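You operate a simulated robot arm through the tools that you are given. There is no shell and no other tool.

You run a simulated robot arm. Do the job below in one go: nothing can be reset, and whatever is moved stays where it is left.

## Task
Cap the open vial, put it in the rack on the shaker, clamp the rack and shake once on HIGH.
Fine: cap it first; free well; a whole run, till it shows DONE and the samples are even; then dial to 0; the rack stays clamped.
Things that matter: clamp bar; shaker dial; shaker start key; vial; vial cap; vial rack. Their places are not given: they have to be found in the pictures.

Only the result counts: the job must be done as asked and must still hold three seconds after the hand-in. Knocking over, shifting, dropping, spilling or breaking anything else fails it. Lids that push on must go on centred and level and be pressed home; caps that screw on are set level and turned clockwise until they are tight.

## Robot
A 7-joint arm with a two-finger parallel gripper, fixed in place. Base frame: the origin is on the floor under the middle of its stand, x ahead of it, y to its left, z up. Units: m, degrees, N and s.
With the tool pointing down near the work surface it reaches from about 0.42 to 0.9 m from the base axis. Its first joint turns from -143.0 to 143.0 degrees. Payload 3 kg.
Tool frame: the origin (TCP) lies between the finger pads and is the grasp point; the fingertips stand 0.03 m ahead of it; z points along the fingers, y is the line along which they close. Largest opening 0.094 m; finger width 0.028, thickness 0.01; the body of the gripper, 0.05 by 0.096 m, starts 0.055 m behind the TCP.
Orientation is that of the tool frame in the base frame, as a unit quaternion [x, y, z, w]. With the fingers straight down and closing along the base's y, the tool's x points along the base's -x, its y along +y and its z along -z.

## Interface
- The arm moves only by the tool send_rows. Its arguments are lists of equal length, an entry for each row: "delta_pos": the shift along the tool's x, y, z in m, a list of three; "delta_rot": the turn, a rotation vector about the tool's x, y, z in degrees, a list of three; "hand": the opening, from 0 (shut) to 1 (fully open). In form: {"delta_pos": [[dx, dy, dz], ...], "delta_rot": [[ax, ay, az], ...], "hand": [hand, ...]}. A call has 1 to 20 rows; each row shifts and turns the commanded pose from where the row before left it, along the tool's axes as they then stand. A row lasts 0.2 s, in which the tool goes at most 0.05 m and 8.6 degrees; a call with a longer step from one row to the next is refused whole, and so is a gripper value outside its range. Where a pose cannot be reached the arm comes as near as it can. A force on the tool above 40 N (or 10 N above the force at the start of the call, whichever is more), or a blocked arm, ends the call early, and 0.2 s more pass. Each finger travels about 0.072 m/s and halts on what it meets, pressing with about 42 N; the grip force reading is that of the motor and also rises with nothing between the fingers. The clock runs only during rows and for 0.2 s after the last one: add rows that do not move to give the fingers time. It gives the time, the measured TCP pose, the force on the tool (base axes), the opening and the grip force at its end, in the units of the frame above (readings bear some noise), with the torque about the TCP (base axes, N m) and any sound that the robot's microphone picked up, and new pictures: "pictures" is both (left out), scene, wrist or none.
- Cameras (640 x 400 px; columns grow to the right, rows downward): "scene" is fixed at [0.2193, -0.5007, 1.4905]; the picture's right is [0.96, -0.28, 0.00], its down [-0.10, -0.33, -0.94] and it looks along [0.26, 0.90, -0.35] (base axes); focal length 367 px, centre (320, 200). "wrist" rides on the gripper at [0.076, 0.014, -0.102] in the tool frame; the picture's right is [-0.18, 0.98, 0.00], its down [-0.75, -0.14, -0.64] and it looks along [-0.63, -0.12, 0.77] (tool axes); focal length 243 px, centre (320, 200).
- point_at(camera, pixels): for up to 12 pixels [column, row] of the newest picture of that camera ("zoom" is the newest enlarged one), the place [x, y, z] in the base frame of the surface seen there, good to about 0.002 m. No time passes.
- zoom(camera, box): a new picture of the part [left, top, right, bottom] of that camera's present view, enlarged. No time passes.
- hand_in(): hands the job in; it is judged then, once.

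Open the gripper and draw the arm clear of the work before you hand the job in, unless the task says otherwise.

The tools are called after "Request:" as name(argument=value, ...) on one line, values as JSON. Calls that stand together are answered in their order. send_rows: Moves the arm, as the interface text tells. Its arguments: {"type":"object","properties":{"delta_pos":{"type":"array"},"delta_rot":{"type":"array"},"hand":{"type":"array"},"pictures":{"type":"string","enum":["both","scene","wrist","none"]}},"required":["delta_pos","delta_rot","hand"]} The other tools are called the same way: point_at (camera, pixels) gives the place of the surface under pixels of a picture; zoom (camera, box) takes an enlarged picture of a part of a camera's view; hand_in () hands the job in.

At the start:

```text
time_s: 0.0
position: [0.4651, 0.2941, 1.2577]
ee_rot: [-0.001, 1.0, 0.0, 0.0]
force: [0.5, 1.1, -0.2]
ft_torque: [-0.03, 0.0, 0.01]
opening: 0.0944
grasp_force: 0.1
```

scene: 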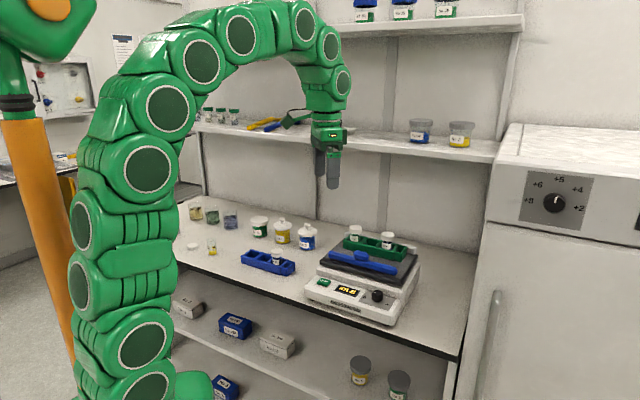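
wrist: 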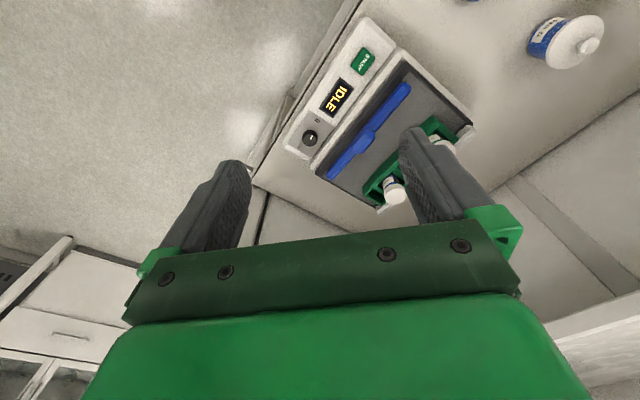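

The scene shows the shaker at about (360,280), a blue rack at (268,262), and small items near (200,245). I zoom in for detail.

Request:
zoom(camera="scene", box=[290, 210, 440, 330])

Request:
zoom(camera="scene", box=[170, 190, 330, 290])

Request:
zoom(camera="wrist", box=[270, 10, 500, 220])

```text
3.33 times, centred on (365, 270) of scene
```

zoom: 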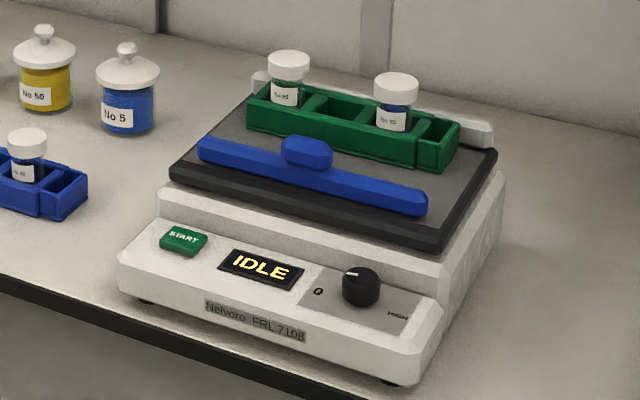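

```text
4.00 times, centred on (250, 240) of scene
```

zoom: 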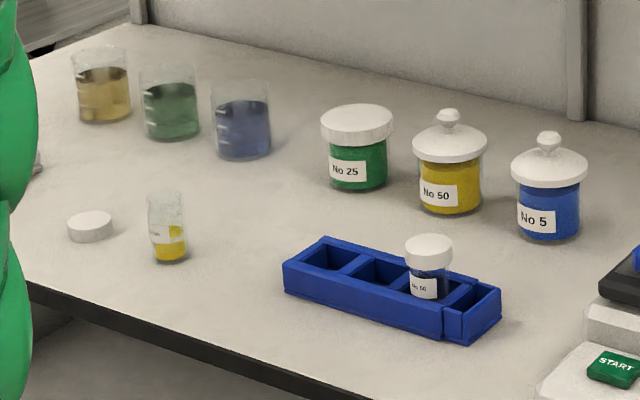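

```text
1.90 times, centred on (385, 115) of wrist
```

zoom: 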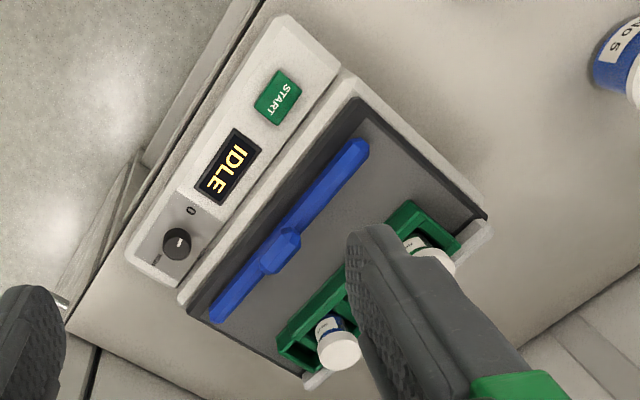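

Now I zoom further on the rack, clamp bar and control panel, and on the open vial and cap.

Request:
zoom(camera="scene", box=[325, 215, 415, 275])

Request:
zoom(camera="scene", box=[315, 260, 400, 315])

Request:
zoom(camera="scene", box=[180, 230, 230, 262])

Request:
zoom(camera="wrist", box=[270, 80, 360, 160])

Request:
point_at(camera="scene", pixels=[[193, 244], [211, 242], [212, 254], [356, 228], [387, 235], [372, 240], [362, 258], [323, 283], [377, 295], [347, 290], [397, 247], [240, 240]])

```text
6.67 times, centred on (370, 245) of scene
```

zoom: 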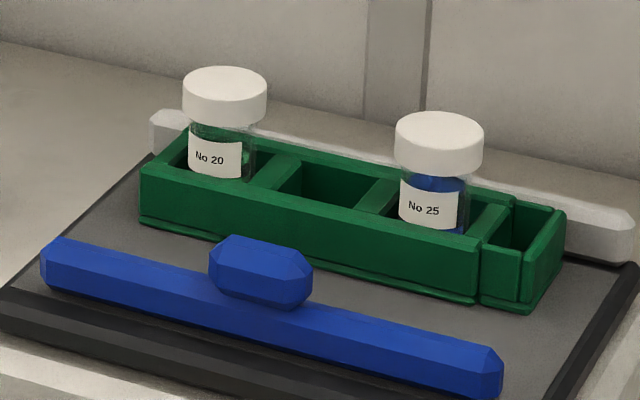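

```text
7.27 times, centred on (358, 288) of scene
```

zoom: 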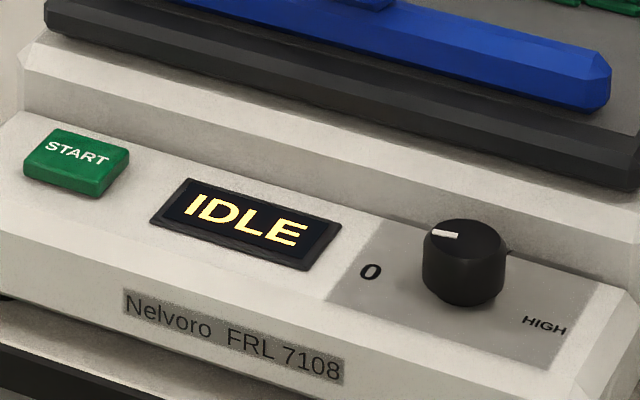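

```text
12.50 times, centred on (205, 246) of scene
```

zoom: 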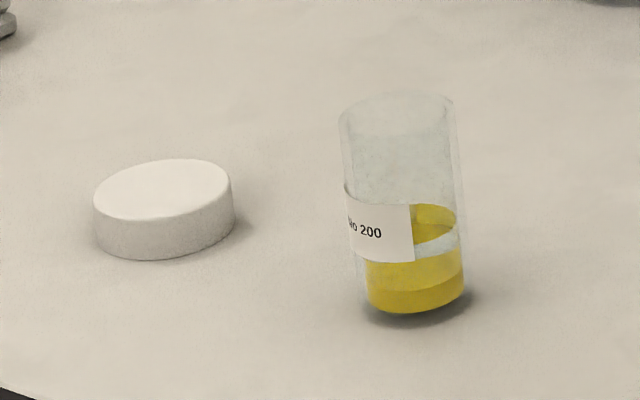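

```text
5.00 times, centred on (315, 120) of wrist
```

zoom: 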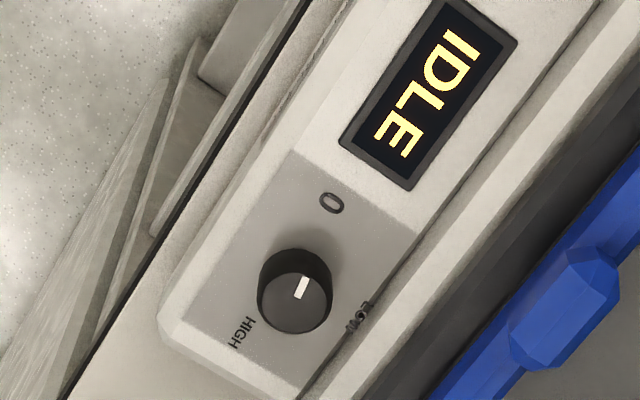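

```text
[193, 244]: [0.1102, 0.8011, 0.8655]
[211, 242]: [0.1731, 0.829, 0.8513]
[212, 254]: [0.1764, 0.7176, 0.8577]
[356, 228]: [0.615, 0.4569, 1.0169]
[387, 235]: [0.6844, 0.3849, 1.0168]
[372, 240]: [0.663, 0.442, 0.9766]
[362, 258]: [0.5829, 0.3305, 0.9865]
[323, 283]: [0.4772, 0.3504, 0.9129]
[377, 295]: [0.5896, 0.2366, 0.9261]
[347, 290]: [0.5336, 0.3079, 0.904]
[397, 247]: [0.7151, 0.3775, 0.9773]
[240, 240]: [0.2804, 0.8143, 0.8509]
```

I check obstacles around (shelf edge, bench edge, wall) and the exact geometry of vial and cap.

Request:
point_at(camera="scene", pixels=[[250, 128], [400, 152], [490, 160], [300, 190], [420, 190], [180, 262], [290, 297], [440, 345], [200, 122], [235, 205], [480, 250], [470, 310]])

Request:
zoom(camera="scene", box=[180, 230, 230, 262])

Request:
point_at(camera="zoom", pixels=[[163, 190], [163, 165], [163, 215], [105, 200], [225, 200], [160, 240], [400, 240], [420, 300], [385, 225], [400, 110], [345, 110], [455, 110]])

```text
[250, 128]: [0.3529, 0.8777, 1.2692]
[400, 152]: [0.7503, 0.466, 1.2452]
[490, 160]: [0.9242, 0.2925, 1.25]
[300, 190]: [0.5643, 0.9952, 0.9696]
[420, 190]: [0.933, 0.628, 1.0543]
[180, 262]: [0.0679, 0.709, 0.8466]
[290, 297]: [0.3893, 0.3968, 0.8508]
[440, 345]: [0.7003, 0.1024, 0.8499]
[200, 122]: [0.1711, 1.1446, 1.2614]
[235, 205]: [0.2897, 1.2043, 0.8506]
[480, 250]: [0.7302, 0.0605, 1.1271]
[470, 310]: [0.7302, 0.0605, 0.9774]
```

```text
12.50 times, centred on (205, 246) of scene
```

zoom: 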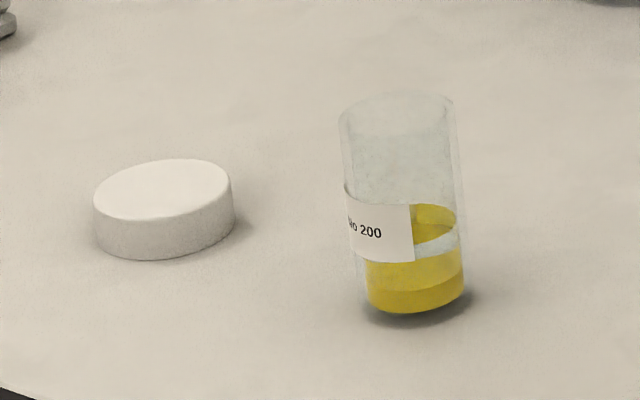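

```text
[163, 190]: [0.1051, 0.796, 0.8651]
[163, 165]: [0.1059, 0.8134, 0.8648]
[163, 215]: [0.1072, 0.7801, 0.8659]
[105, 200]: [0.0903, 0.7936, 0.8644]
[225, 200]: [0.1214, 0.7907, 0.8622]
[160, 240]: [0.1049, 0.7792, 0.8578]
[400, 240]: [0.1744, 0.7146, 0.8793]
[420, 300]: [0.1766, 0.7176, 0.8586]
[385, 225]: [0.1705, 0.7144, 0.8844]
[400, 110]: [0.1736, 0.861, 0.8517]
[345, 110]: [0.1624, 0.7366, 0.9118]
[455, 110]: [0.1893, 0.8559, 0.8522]
```

Vial is near (0.176, 0.731), the cap near (0.106, 0.797), and the bench runs at 45°. I turn the tool 45° and move to view both from closer with the wrist camera.

Request:
send_rows(delta_pos=[[0, 0, 0], [0, 0, 0], [0, 0, 0], [0, 0, 0], [0, 0, 0], [0, 0, 0], [0.00593, 0.04264, 0.0098], [0.00593, 0.04264, 0.0098], [0.00593, 0.04264, 0.0098], [0.00593, 0.04264, 0.0098], [0.00593, 0.04264, 0.0098], [0.00593, 0.04264, 0.0098], [0.00593, 0.04264, 0.0098], [0.00593, 0.04264, 0.0098], [0.00593, 0.04264, 0.0098], [0.00593, 0.04264, 0.0098], [0.00593, 0.04264, 0.0098], [0.00593, 0.04264, 0.0098], [0.00593, 0.04264, 0.0098], [0.00593, 0.04264, 0.0098]], delta_rot=[[0, 0, -7.5], [0, 0, -7.5], [0, 0, -7.5], [0, 0, -7.5], [0, 0, -7.5], [0, 0, -7.5], [0, 0, 0], [0, 0, 0], [0, 0, 0], [0, 0, 0], [0, 0, 0], [0, 0, 0], [0, 0, 0], [0, 0, 0], [0, 0, 0], [0, 0, 0], [0, 0, 0], [0, 0, 0], [0, 0, 0], [0, 0, 0]], hand=[1, 1, 1, 1, 1, 1, 1, 1, 1, 1, 1, 1, 1, 1, 1, 1, 1, 1, 1, 1])

```text
time_s: 4.2
position: [-0.0204, 0.657, 1.1206]
ee_rot: [-0.384, 0.923, -0.002, 0.002]
force: [0.4, -0.2, 0.6]
ft_torque: [-0.01, 0.03, 0.0]
opening: 0.094
grasp_force: 0.0
```

scene: 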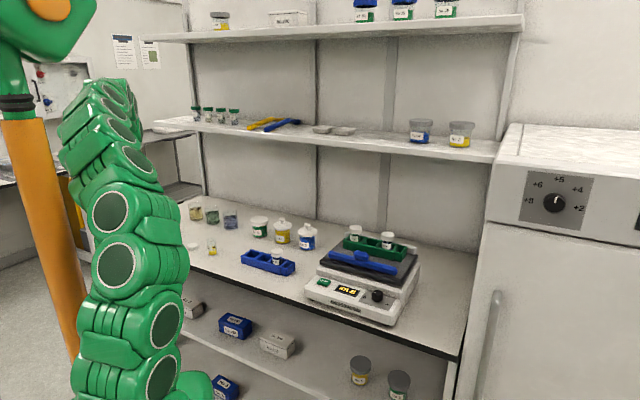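
wrist: 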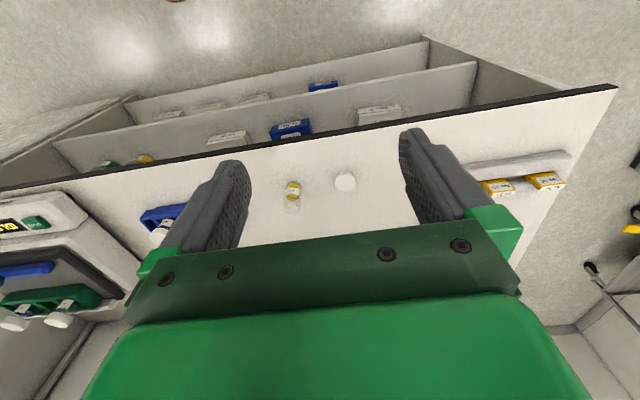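

The open vial is at (293,195) and the cap at (345,182) in the wrist view. I zoom in on them.

Request:
zoom(camera="wrist", box=[260, 155, 380, 230])

Request:
zoom(camera="scene", box=[195, 230, 230, 262])

```text
5.33 times, centred on (320, 192) of wrist
```

zoom: 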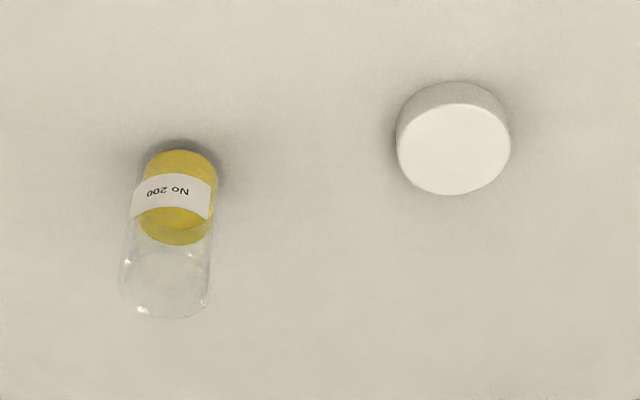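

```text
12.50 times, centred on (212, 246) of scene
```

zoom: 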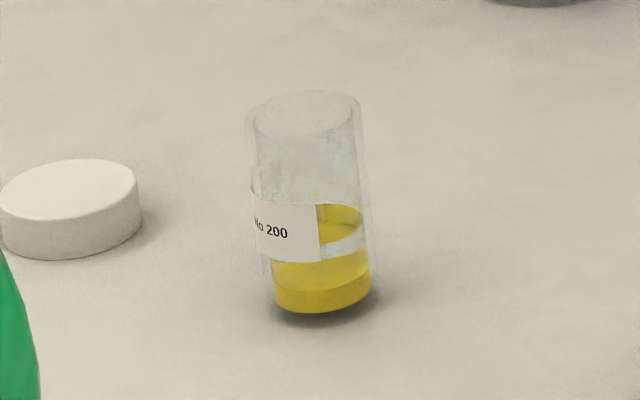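

I take the wrist zoom again to measure the cap rim and vial points.

Request:
zoom(camera="wrist", box=[260, 155, 380, 230])

Request:
point_at(camera="zoom", pixels=[[455, 148], [402, 145], [508, 145], [455, 107], [455, 191], [455, 88], [170, 188], [178, 155], [190, 168], [166, 310], [122, 270], [207, 275]])

```text
5.33 times, centred on (320, 192) of wrist
```

zoom: 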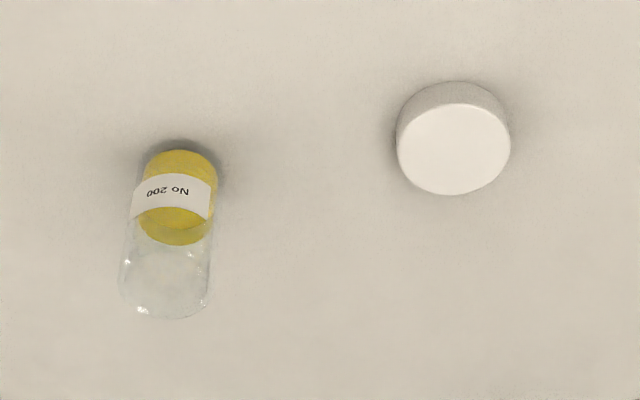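

```text
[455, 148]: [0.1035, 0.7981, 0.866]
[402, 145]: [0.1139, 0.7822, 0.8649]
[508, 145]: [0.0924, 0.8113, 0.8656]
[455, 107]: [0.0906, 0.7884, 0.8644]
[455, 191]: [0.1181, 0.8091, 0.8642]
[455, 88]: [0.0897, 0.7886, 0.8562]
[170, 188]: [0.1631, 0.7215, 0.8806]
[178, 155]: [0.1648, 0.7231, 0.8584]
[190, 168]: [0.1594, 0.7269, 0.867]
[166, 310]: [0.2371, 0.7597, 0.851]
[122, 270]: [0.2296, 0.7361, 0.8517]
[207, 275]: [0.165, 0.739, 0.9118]
```

No thread is visible, so the cap looks like a push-on one. For the rack I need the fingers to close across it (along the bench-normal direction), so I test whether the wrist can turn far enough in that sense, in free air here.

Request:
send_rows(delta_pos=[[0, 0, 0], [0, 0, 0], [0, 0, 0], [0, 0, 0], [0, 0, 0], [0, 0, 0], [0, 0, 0], [0, 0, 0], [0, 0, 0], [0, 0, 0], [0, 0, 0], [0, 0, 0], [0, 0, 0], [0, 0, 0], [0, 0, 0], [0, 0, 0], [0, 0, 0], [0, 0, 0], [0, 0, 0], [0, 0, 0]], delta_rot=[[0, 0, -7.5], [0, 0, -7.5], [0, 0, -7.5], [0, 0, -7.5], [0, 0, -7.5], [0, 0, -7.5], [0, 0, -7.5], [0, 0, -7.5], [0, 0, -7.5], [0, 0, -7.5], [0, 0, -7.5], [0, 0, -7.5], [0, 0, -7.5], [0, 0, -7.5], [0, 0, -7.5], [0, 0, -7.5], [0, 0, -7.5], [0, 0, -7.5], [0, 0, -7.5], [0, 0, -7.5]], hand=[1, 1, 1, 1, 1, 1, 1, 1, 1, 1, 1, 1, 1, 1, 1, 1, 1, 1, 1, 1], pictures="scene")

```text
time_s: 8.4
position: [-0.0151, 0.6565, 1.1202]
ee_rot: [0.991, 0.132, 0.0, -0.001]
force: [0.0, -0.2, -0.2]
ft_torque: [0.0, -0.04, 0.0]
opening: 0.0938
grasp_force: 0.0
```

scene: 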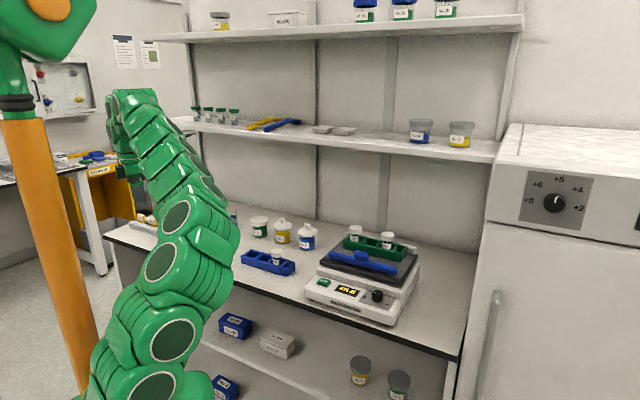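

The turn works, but the elbow swung over to do it. The opposite sense should be more natural at the rack, so I turn back to the former pose.

Request:
send_rows(delta_pos=[[0, 0, 0], [0, 0, 0], [0, 0, 0], [0, 0, 0], [0, 0, 0], [0, 0, 0], [0, 0, 0], [0, 0, 0], [0, 0, 0], [0, 0, 0], [0, 0, 0], [0, 0, 0], [0, 0, 0], [0, 0, 0], [0, 0, 0], [0, 0, 0], [0, 0, 0], [0, 0, 0], [0, 0, 0], [0, 0, 0]], delta_rot=[[0, 0, 7.5], [0, 0, 7.5], [0, 0, 7.5], [0, 0, 7.5], [0, 0, 7.5], [0, 0, 7.5], [0, 0, 7.5], [0, 0, 7.5], [0, 0, 7.5], [0, 0, 7.5], [0, 0, 7.5], [0, 0, 7.5], [0, 0, 7.5], [0, 0, 7.5], [0, 0, 7.5], [0, 0, 7.5], [0, 0, 7.5], [0, 0, 7.5], [0, 0, 7.5], [0, 0, 7.5]], hand=[1, 1, 1, 1, 1, 1, 1, 1, 1, 1, 1, 1, 1, 1, 1, 1, 1, 1, 1, 1])

```text
time_s: 12.6
position: [-0.0154, 0.6573, 1.1193]
ee_rot: [-0.382, 0.924, 0.0, 0.0]
force: [-0.3, 0.2, -0.3]
ft_torque: [-0.03, 0.0, 0.02]
opening: 0.094
grasp_force: 0.1
```

scene: 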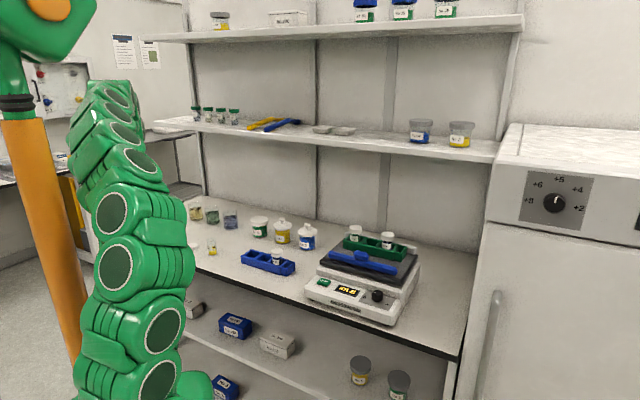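
wrist: 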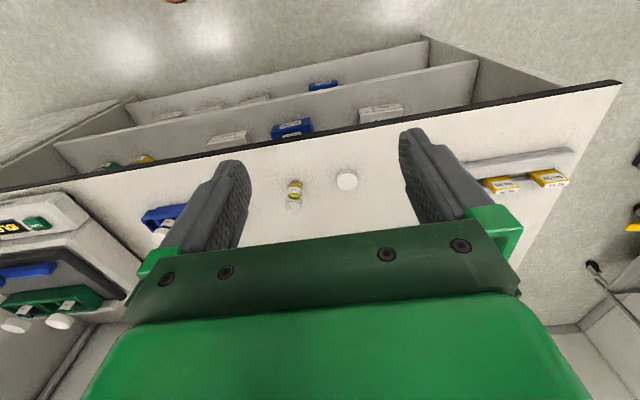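

I move over the cap at (0.104, 0.798), staying above the vial top, and look again.

Request:
send_rows(delta_pos=[[-0.0306, 0.0025, 0.0232], [-0.0306, 0.0025, 0.0232], [-0.0306, 0.0025, 0.0232], [-0.0306, 0.0025, 0.0232], [-0.0306, 0.0025, 0.0232], [-0.0306, 0.0025, 0.0232], [0, 0, 0]], delta_rot=[[0, 0, 0], [0, 0, 0], [0, 0, 0], [0, 0, 0], [0, 0, 0], [0, 0, 0], [0, 0, 0]], hand=[1, 1, 1, 1, 1, 1, 1])

```text
time_s: 14.2
position: [0.1041, 0.799, 0.9801]
ee_rot: [-0.383, 0.924, 0.0, 0.0]
force: [0.5, -0.6, -0.7]
ft_torque: [-0.01, 0.01, 0.0]
opening: 0.094
grasp_force: 0.0
```

scene: 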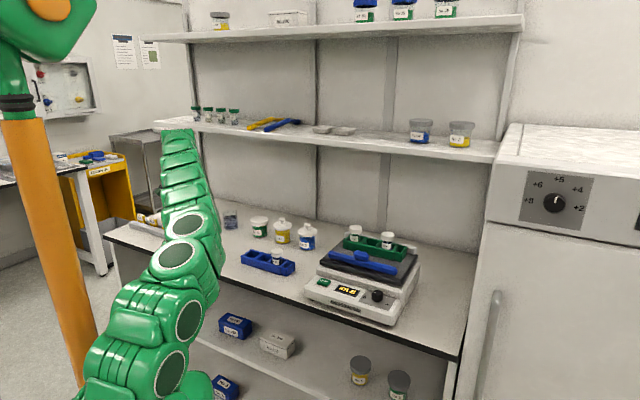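
wrist: 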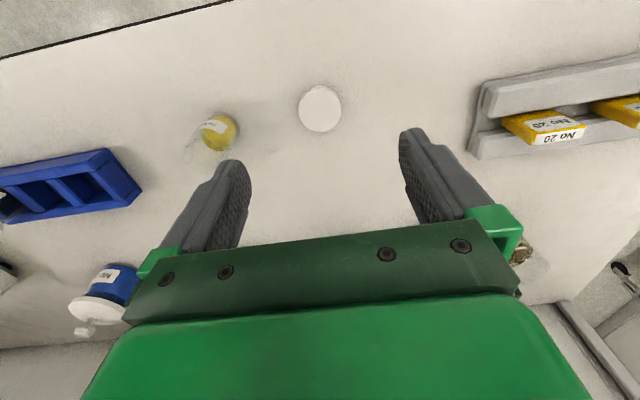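

The cap is at (320,108) and the vial at (215,135) in the wrist view. I zoom and measure both.

Request:
zoom(camera="wrist", box=[170, 70, 360, 190])

Request:
point_at(camera="zoom", pixels=[[505, 128], [435, 128], [573, 128], [505, 57], [505, 200], [170, 205], [215, 165], [85, 245], [195, 295], [60, 290], [140, 300], [230, 220]])

```text
3.33 times, centred on (265, 130) of wrist
```

zoom: 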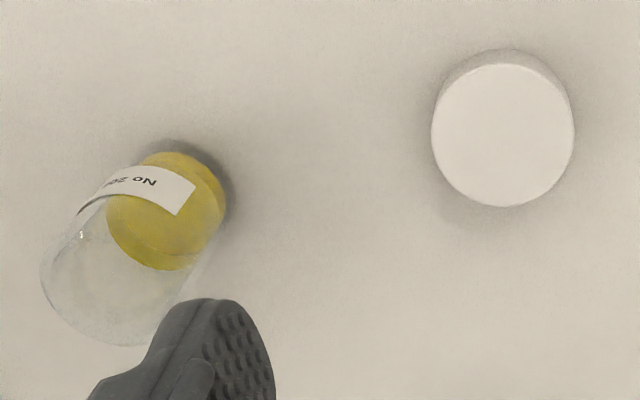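

```text
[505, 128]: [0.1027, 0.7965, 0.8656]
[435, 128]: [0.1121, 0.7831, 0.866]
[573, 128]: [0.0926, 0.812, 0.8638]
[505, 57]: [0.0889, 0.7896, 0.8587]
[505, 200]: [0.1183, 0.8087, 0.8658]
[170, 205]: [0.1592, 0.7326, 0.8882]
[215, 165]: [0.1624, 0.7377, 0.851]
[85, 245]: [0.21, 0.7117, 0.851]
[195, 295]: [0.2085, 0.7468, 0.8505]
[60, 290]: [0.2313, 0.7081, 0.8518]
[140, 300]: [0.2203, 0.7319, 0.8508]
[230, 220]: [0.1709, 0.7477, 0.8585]
```

The cap's centre is about (0.1033, 0.798). I move over the vial at the same height to measure its centre from above.

Request:
send_rows(delta_pos=[[-0.0012, -0.0331, -0.007], [-0.0012, -0.0331, 0], [-0.001, -0.0331, 0], [0, 0, 0]], delta_rot=[[0, 0, 0], [0, 0, 0], [0, 0, 0], [0, 0, 0]], hand=[1, 1, 1, 1])

Request:
zoom(camera="wrist", box=[260, 50, 400, 180])

```text
time_s: 15.2
position: [0.1764, 0.7308, 0.9883]
ee_rot: [-0.382, 0.924, -0.001, 0.0]
force: [0.1, -0.6, -0.5]
ft_torque: [0.0, 0.01, -0.04]
opening: 0.0942
grasp_force: 0.1
```

scene: 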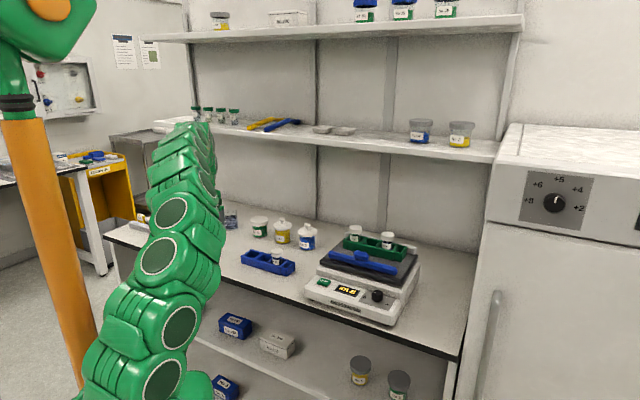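
wrist: 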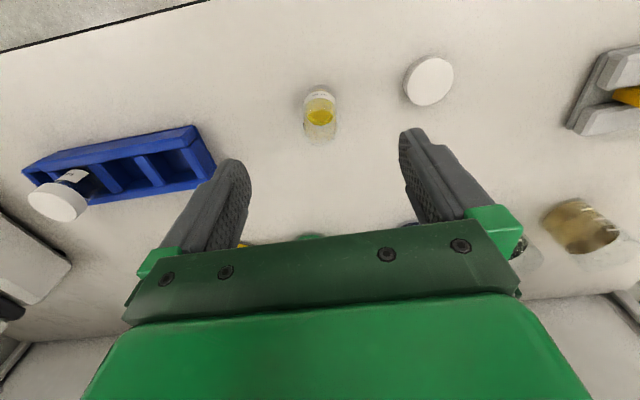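

```text
3.08 times, centred on (330, 115) of wrist
```

zoom: 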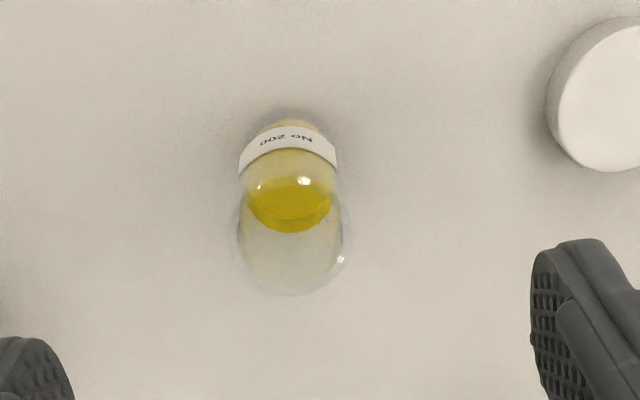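

The vial axis projects to (320,128), which matches the tool axis, so its centre is at the present TCP (0.1764, 0.7308), and the cap's at the former one. I go back over the cap and lower to it with the fingers open.

Request:
send_rows(delta_pos=[[0.0012, 0.0331, 0], [0.0012, 0.0331, 0], [0.001, 0.0331, 0], [0, 0, 0.035], [0, 0, 0.035], [0, 0, 0.02], [0, 0, 0.013], [0, 0, 0]], delta_rot=[[0, 0, 0], [0, 0, 0], [0, 0, 0], [0, 0, 0], [0, 0, 0], [0, 0, 0], [0, 0, 0], [0, 0, 0]], hand=[1, 1, 1, 1, 1, 1, 1, 1])

```text
time_s: 17.0
position: [0.1029, 0.7979, 0.8841]
ee_rot: [-0.382, 0.924, 0.001, 0.0]
force: [-0.8, 0.5, 0.1]
ft_torque: [0.0, 0.01, 0.01]
opening: 0.0939
grasp_force: 0.1
```

scene: 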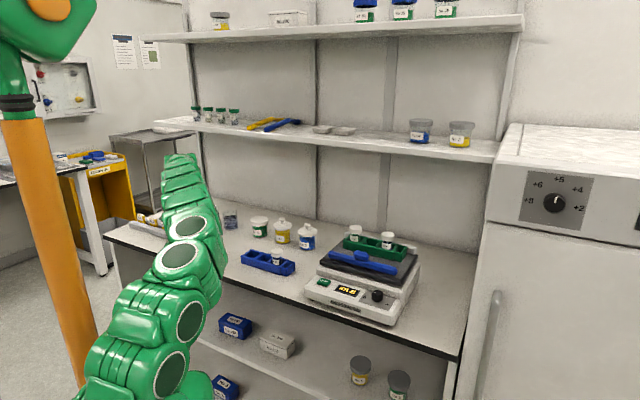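
wrist: 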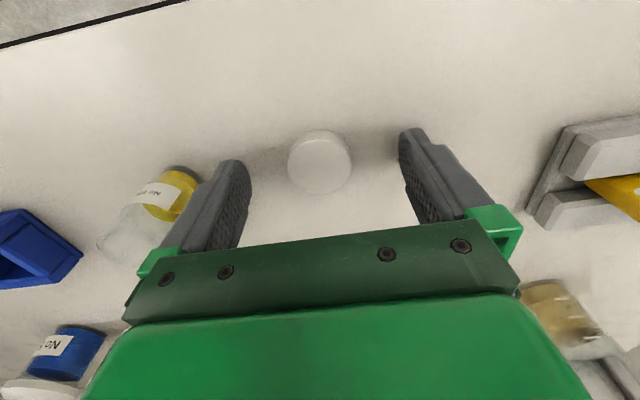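

The cap is between the open fingers at (320,161). I zoom to check how well it is centred before closing.

Request:
zoom(camera="wrist", box=[220, 110, 420, 235])

Request:
point_at(camera="wrist", pixels=[[320, 161], [290, 161], [349, 161], [320, 140], [320, 188], [320, 133], [320, 192]])

```text
3.20 times, centred on (320, 172) of wrist
```

zoom: 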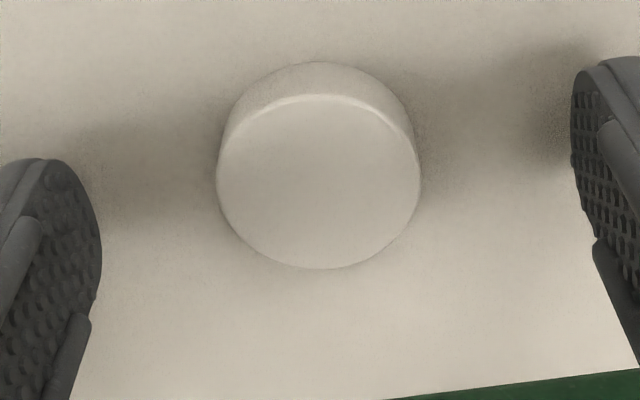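

```text
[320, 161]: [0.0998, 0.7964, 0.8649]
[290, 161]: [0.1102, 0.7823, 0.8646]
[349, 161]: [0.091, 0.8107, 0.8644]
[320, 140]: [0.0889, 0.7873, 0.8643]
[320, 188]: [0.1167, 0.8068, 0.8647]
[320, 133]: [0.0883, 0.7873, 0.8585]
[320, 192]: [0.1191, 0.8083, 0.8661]
```

The cap is centred to about 1 mm between the pads. I close the fingers on it.

Request:
send_rows(delta_pos=[[0, 0, 0], [0, 0, 0], [0, 0, 0], [0, 0, 0], [0, 0, 0], [0, 0, 0]], delta_rot=[[0, 0, 0], [0, 0, 0], [0, 0, 0], [0, 0, 0], [0, 0, 0], [0, 0, 0]], hand=[0.6, 0.45, 0.3, 0.2, 0.2, 0.2])

```text
time_s: 18.4
position: [0.1032, 0.7976, 0.8856]
ee_rot: [-0.382, 0.924, 0.0, 0.0]
force: [-0.3, 1.0, 1.1]
ft_torque: [0.04, 0.0, -0.01]
opening: 0.0342
grasp_force: 42.6
```

scene: 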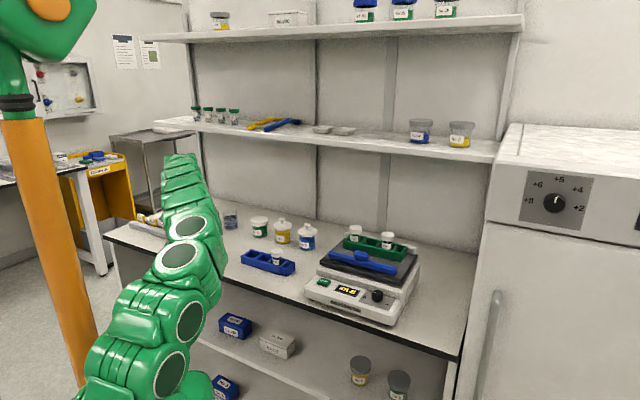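
wrist: 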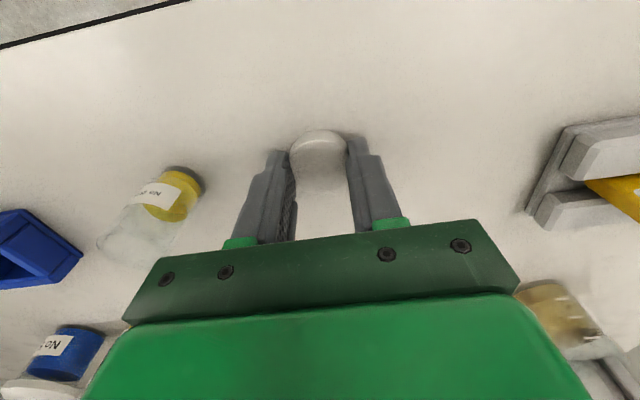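

The cap is gripped at 34 mm opening. I lift it straight up and look at how it sits in the hand.

Request:
send_rows(delta_pos=[[0, 0, -0.02], [0, 0, -0.035], [0, 0, -0.035], [0, 0, 0]], delta_rot=[[0, 0, 0], [0, 0, 0], [0, 0, 0], [0, 0, 0]], hand=[0.2, 0.2, 0.2, 0.2], pictures="wrist")

Request:
zoom(camera="wrist", box=[240, 110, 400, 230])

Request:
point_at(camera="zoom", pixels=[[310, 140], [310, 110], [310, 180], [310, 220], [310, 260], [310, 90], [225, 180], [395, 160], [190, 130], [430, 90]])

```text
time_s: 19.4
position: [0.1029, 0.799, 0.9764]
ee_rot: [-0.383, 0.924, 0.0, 0.0]
force: [0.2, 0.7, -0.4]
ft_torque: [-0.01, -0.02, 0.0]
opening: 0.0339
grasp_force: 42.0
```

wrist: 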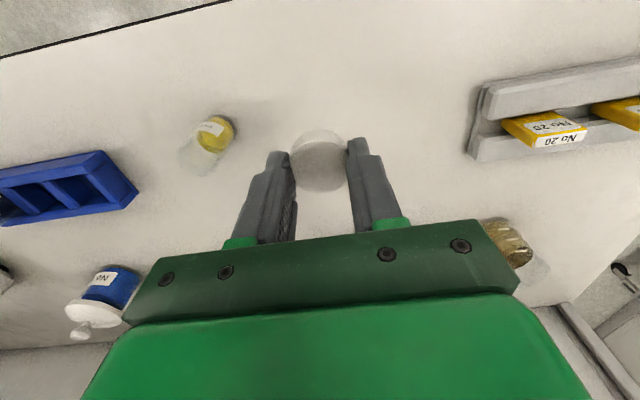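

```text
3.33 times, centred on (320, 170) of wrist
```

zoom: 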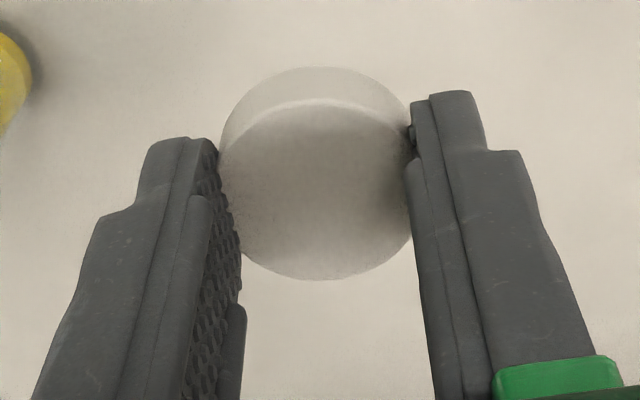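

```text
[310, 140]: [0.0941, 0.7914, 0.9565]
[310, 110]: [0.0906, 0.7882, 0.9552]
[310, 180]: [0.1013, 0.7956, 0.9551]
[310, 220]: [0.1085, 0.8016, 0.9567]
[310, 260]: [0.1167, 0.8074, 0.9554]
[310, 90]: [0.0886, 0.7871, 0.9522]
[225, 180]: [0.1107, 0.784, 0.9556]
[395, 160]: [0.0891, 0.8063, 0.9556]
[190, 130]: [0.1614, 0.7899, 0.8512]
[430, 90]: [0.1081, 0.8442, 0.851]
```

The cap sits level in the hand (its top at z 0.956, both edges alike). I carry it over the vial, with about 28 mm clearance above the rim, and check.

Request:
send_rows(delta_pos=[[-0.0012, -0.033, 0], [-0.0011, -0.033, 0], [-0.0011, -0.0331, 0], [0, 0, 0], [0, 0, 0]], delta_rot=[[0, 0, 0], [0, 0, 0], [0, 0, 0], [0, 0, 0], [0, 0, 0]], hand=[0.2, 0.2, 0.2, 0.2, 0.2])

Request:
zoom(camera="wrist", box=[240, 70, 400, 200])

Request:
zoom(camera="scene", box=[180, 210, 260, 270])

```text
time_s: 20.6
position: [0.1761, 0.7298, 0.9744]
ee_rot: [-0.384, 0.924, 0.0, 0.0]
force: [-0.5, -0.5, 0.6]
ft_torque: [0.01, -0.04, -0.01]
opening: 0.0339
grasp_force: 42.1
```

scene: 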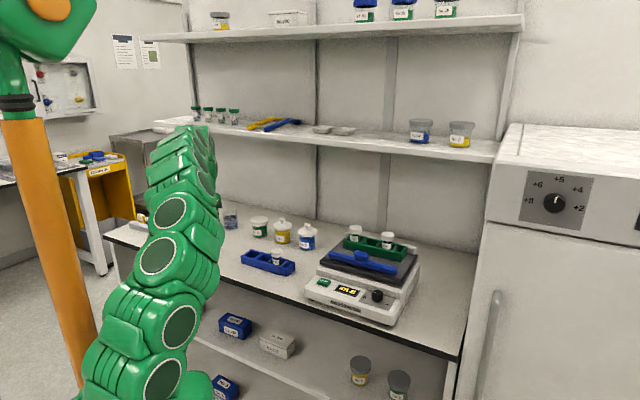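
wrist: 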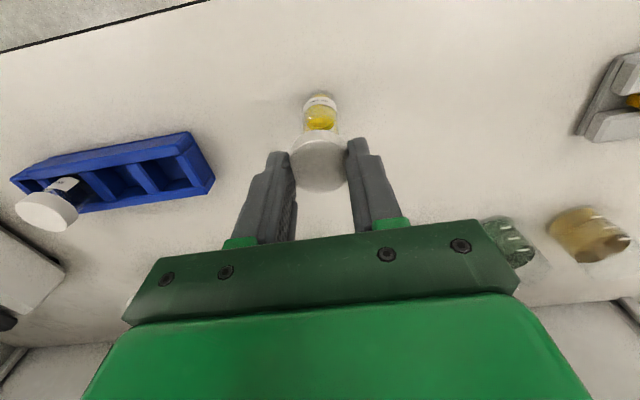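

```text
3.08 times, centred on (320, 135) of wrist
```

zoom: 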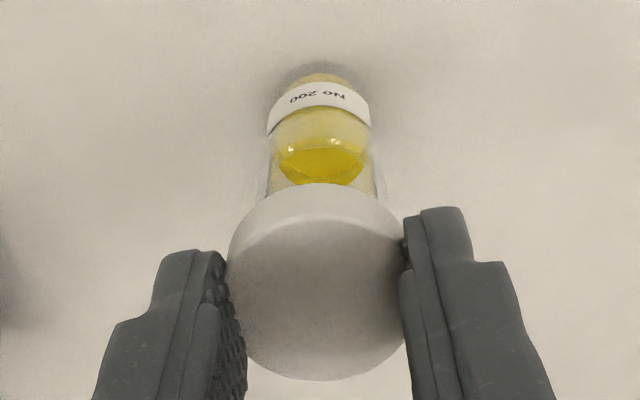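

```text
6.67 times, centred on (220, 240) of scene
```

zoom: 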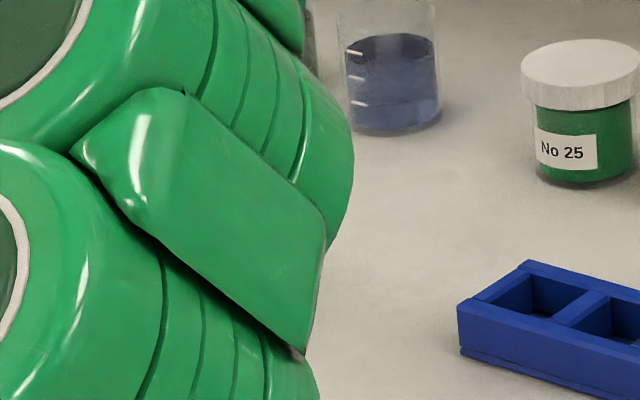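

The cap is over the vial; it is about 0.6 mm to one side of the vial axis, so I correct that while lowering to just above the rim.

Request:
send_rows(delta_pos=[[0, 0.0006, 0.01], [0, 0, 0.008], [0, 0, 0.004], [0, 0, 0]], delta_rot=[[0, 0, 0], [0, 0, 0], [0, 0, 0], [0, 0, 0]], hand=[0.2, 0.2, 0.2, 0.2], pictures="wrist")

Request:
zoom(camera="wrist", box=[240, 70, 400, 200])

```text
time_s: 21.6
position: [0.1753, 0.7302, 0.9545]
ee_rot: [-0.382, 0.924, 0.0, 0.0]
force: [0.5, 0.1, 0.1]
ft_torque: [0.0, 0.03, 0.02]
opening: 0.0339
grasp_force: 42.5
```

wrist: 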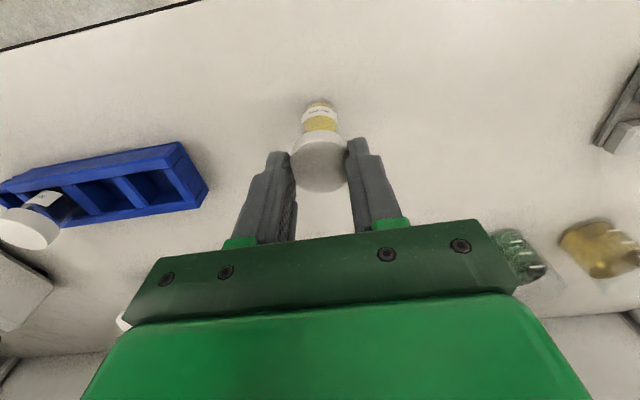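

```text
3.08 times, centred on (320, 135) of wrist
```

zoom: 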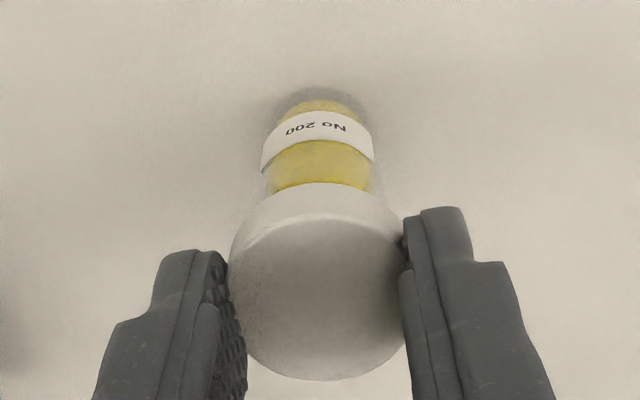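

Vial and cap centre lines now agree within about 0.3 px·. I lower in small steps until contact, watching force and sound.

Request:
send_rows(delta_pos=[[0, 0, 0.003], [0, 0, 0.002], [0, 0, 0.002], [0, 0, 0.001], [0, 0, 0.001], [0, 0, 0]], delta_rot=[[0, 0, 0], [0, 0, 0], [0, 0, 0], [0, 0, 0], [0, 0, 0], [0, 0, 0]], hand=[0.2, 0.2, 0.2, 0.2, 0.2, 0.2], pictures="wrist")

Request:
zoom(camera="wrist", box=[240, 70, 400, 200])

```text
time_s: 23.0
position: [0.1759, 0.7303, 0.9439]
ee_rot: [-0.383, 0.924, 0.0, 0.001]
force: [-0.2, 0.0, 0.2]
ft_torque: [-0.01, -0.01, -0.02]
opening: 0.0338
grasp_force: 42.1
```

wrist: 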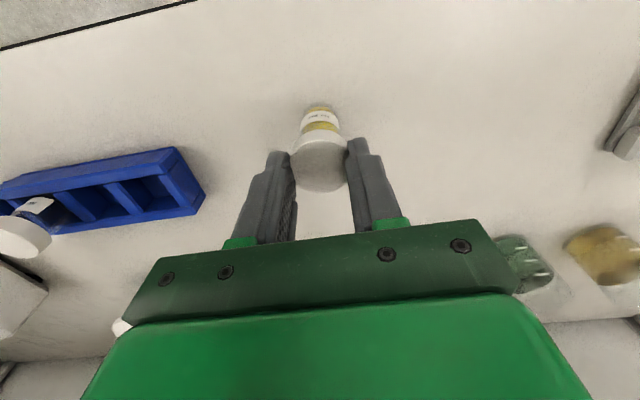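

```text
3.08 times, centred on (320, 135) of wrist
```

zoom: 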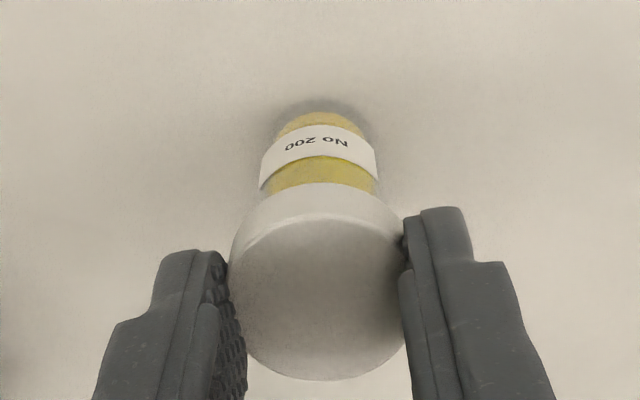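

No contact force yet at TCP z 0.944. I continue in 1 mm steps.

Request:
send_rows(delta_pos=[[0, 0, 0.001], [0, 0, 0.001], [0, 0, 0.001], [0, 0, 0.001], [0, 0, 0.001], [0, 0, 0]], delta_rot=[[0, 0, 0], [0, 0, 0], [0, 0, 0], [0, 0, 0], [0, 0, 0], [0, 0, 0]], hand=[0.2, 0.2, 0.2, 0.2, 0.2, 0.2], pictures="wrist")

Request:
zoom(camera="wrist", box=[240, 70, 400, 200])

```text
time_s: 24.4
position: [0.1761, 0.7315, 0.9394]
ee_rot: [-0.383, 0.924, 0.0, -0.001]
force: [0.8, -0.1, -0.3]
ft_torque: [0.04, 0.01, 0.0]
opening: 0.0337
grasp_force: 42.5
```

wrist: 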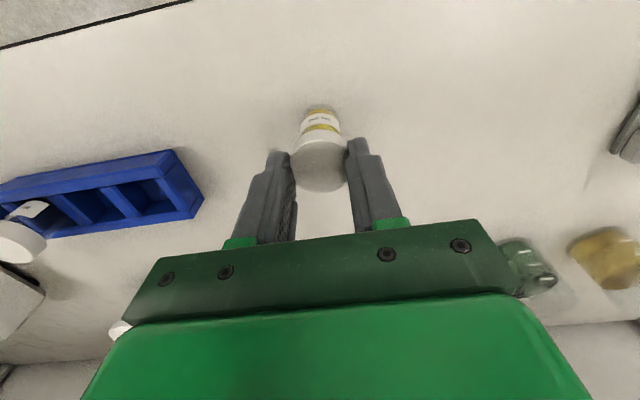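

```text
3.08 times, centred on (320, 135) of wrist
```

zoom: 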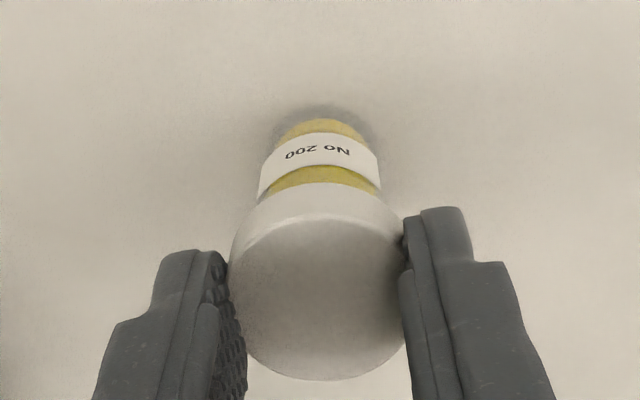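

Still free; the cap skirt is now around the neck. I continue 1 mm at a time.

Request:
send_rows(delta_pos=[[0, 0, 0.001], [0, 0, 0.001], [0, 0, 0.001], [0, 0, 0.001], [0, 0, 0]], delta_rot=[[0, 0, 0], [0, 0, 0], [0, 0, 0], [0, 0, 0], [0, 0, 0]], hand=[0.2, 0.2, 0.2, 0.2, 0.2], pictures="wrist")

Request:
zoom(camera="wrist", box=[240, 70, 400, 200])

```text
time_s: 25.6
position: [0.1757, 0.7304, 0.9357]
ee_rot: [-0.383, 0.924, 0.0, 0.0]
force: [0.3, 0.1, -0.4]
ft_torque: [-0.02, 0.0, -0.01]
opening: 0.0342
grasp_force: 42.1
```

wrist: 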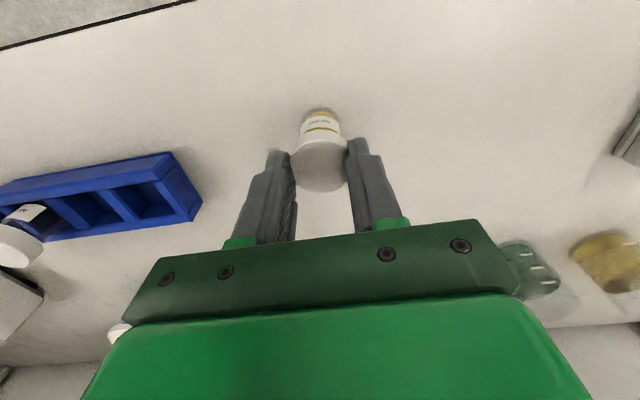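

```text
3.08 times, centred on (320, 135) of wrist
```

zoom: 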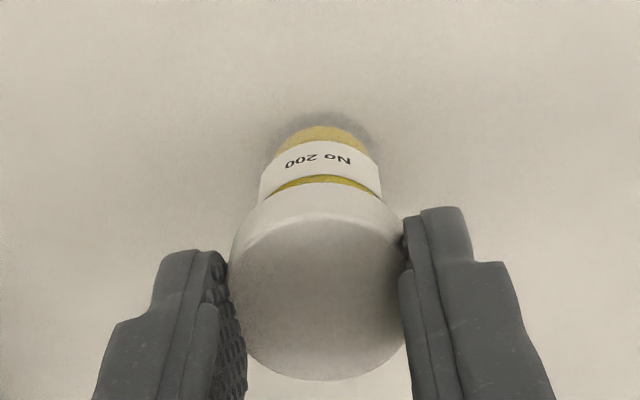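

Still no contact. I continue lowering 1 mm per row, the force stop guarding the motion.

Request:
send_rows(delta_pos=[[0, 0, 0.001], [0, 0, 0.001], [0, 0, 0.001], [0, 0, 0]], delta_rot=[[0, 0, 0], [0, 0, 0], [0, 0, 0], [0, 0, 0]], hand=[0.2, 0.2, 0.2, 0.2], pictures="wrist")

Request:
zoom(camera="wrist", box=[240, 70, 400, 200])

```text
time_s: 26.6
position: [0.1759, 0.7305, 0.9353]
ee_rot: [-0.383, 0.924, 0.001, 0.001]
force: [-1.4, -2.5, 10.3]
ft_torque: [-0.19, 0.08, 0.02]
opening: 0.0337
grasp_force: 42.2
heard: snap
stopped in row 4: the force on the tool passed its limit at 41 N (the readings are from after the stop); the commanded pose is now the measured one
```

wrist: 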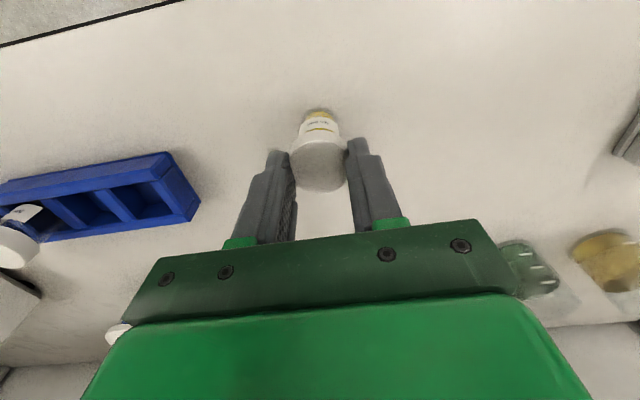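

```text
3.08 times, centred on (320, 135) of wrist
```

zoom: 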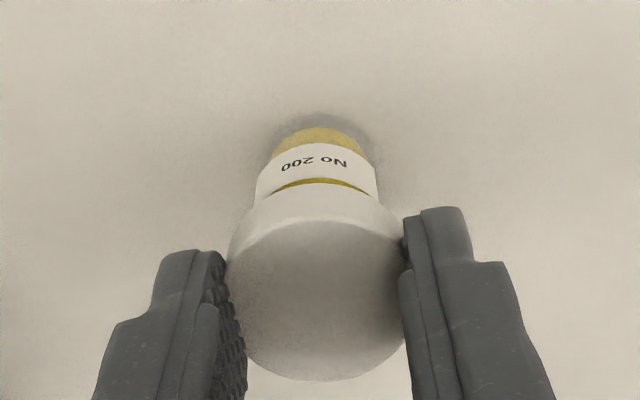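

A snap was heard and the force rose to 41 N: the cap is on. I lift slowly by the cap to see whether the vial comes along.

Request:
send_rows(delta_pos=[[0, 0, -0.002], [0, 0, -0.005], [0, 0, -0.01], [0, 0, -0.02], [0, 0, -0.02], [0, 0, 0]], delta_rot=[[0, 0, 0], [0, 0, 0], [0, 0, 0], [0, 0, 0], [0, 0, 0], [0, 0, 0]], hand=[0.2, 0.2, 0.2, 0.2, 0.2, 0.2])

Request:
zoom(camera="wrist", box=[240, 70, 400, 200])

```text
time_s: 28.1
position: [0.1755, 0.7306, 0.99]
ee_rot: [-0.382, 0.924, 0.001, 0.001]
force: [0.0, -0.5, -1.9]
ft_torque: [0.0, 0.01, 0.01]
opening: 0.0337
grasp_force: 42.1
```

scene: 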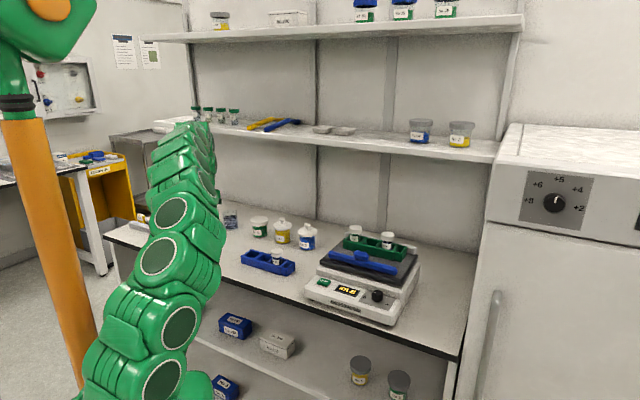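
wrist: 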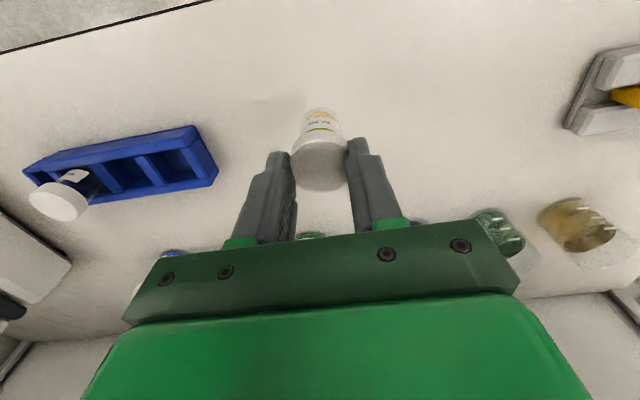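

```text
3.08 times, centred on (320, 135) of wrist
```

zoom: 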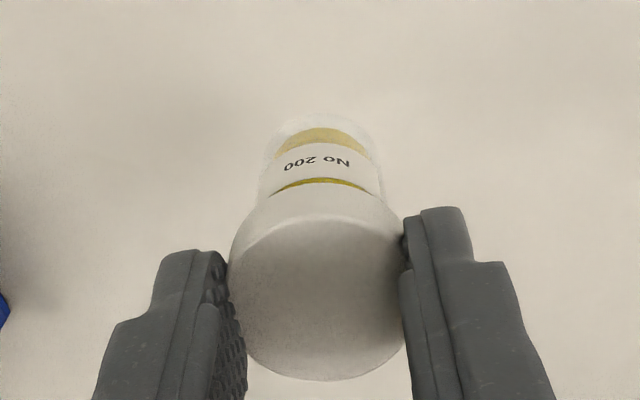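

The vial hangs level under its cap. Now I measure the green rack's wells from the scene picture.

Request:
zoom(camera="scene", box=[330, 215, 410, 265])

Request:
point_at(camera="zoom", pixels=[[205, 78], [165, 85], [248, 85], [447, 135], [405, 140], [490, 140], [275, 195], [362, 215], [285, 165], [385, 188], [325, 200], [560, 230]])

```text
8.00 times, centred on (370, 240) of scene
```

zoom: 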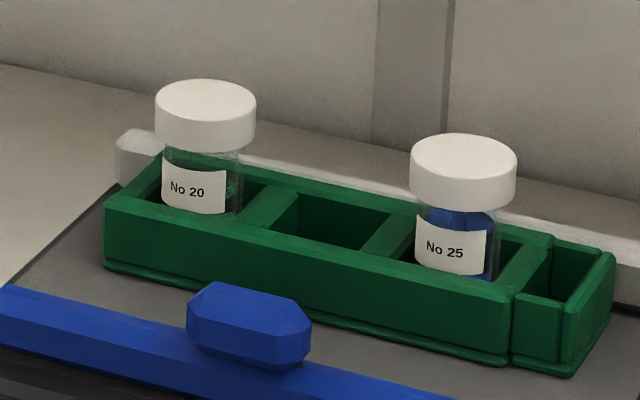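

```text
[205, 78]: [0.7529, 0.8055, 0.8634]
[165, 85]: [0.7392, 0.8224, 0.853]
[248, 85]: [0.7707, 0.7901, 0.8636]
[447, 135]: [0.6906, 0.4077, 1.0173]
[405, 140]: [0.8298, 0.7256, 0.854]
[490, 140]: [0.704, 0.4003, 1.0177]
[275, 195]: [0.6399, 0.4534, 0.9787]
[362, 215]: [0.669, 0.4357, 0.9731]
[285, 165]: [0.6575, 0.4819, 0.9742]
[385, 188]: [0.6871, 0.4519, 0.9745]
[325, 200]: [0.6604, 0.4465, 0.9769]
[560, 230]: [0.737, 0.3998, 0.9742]
```

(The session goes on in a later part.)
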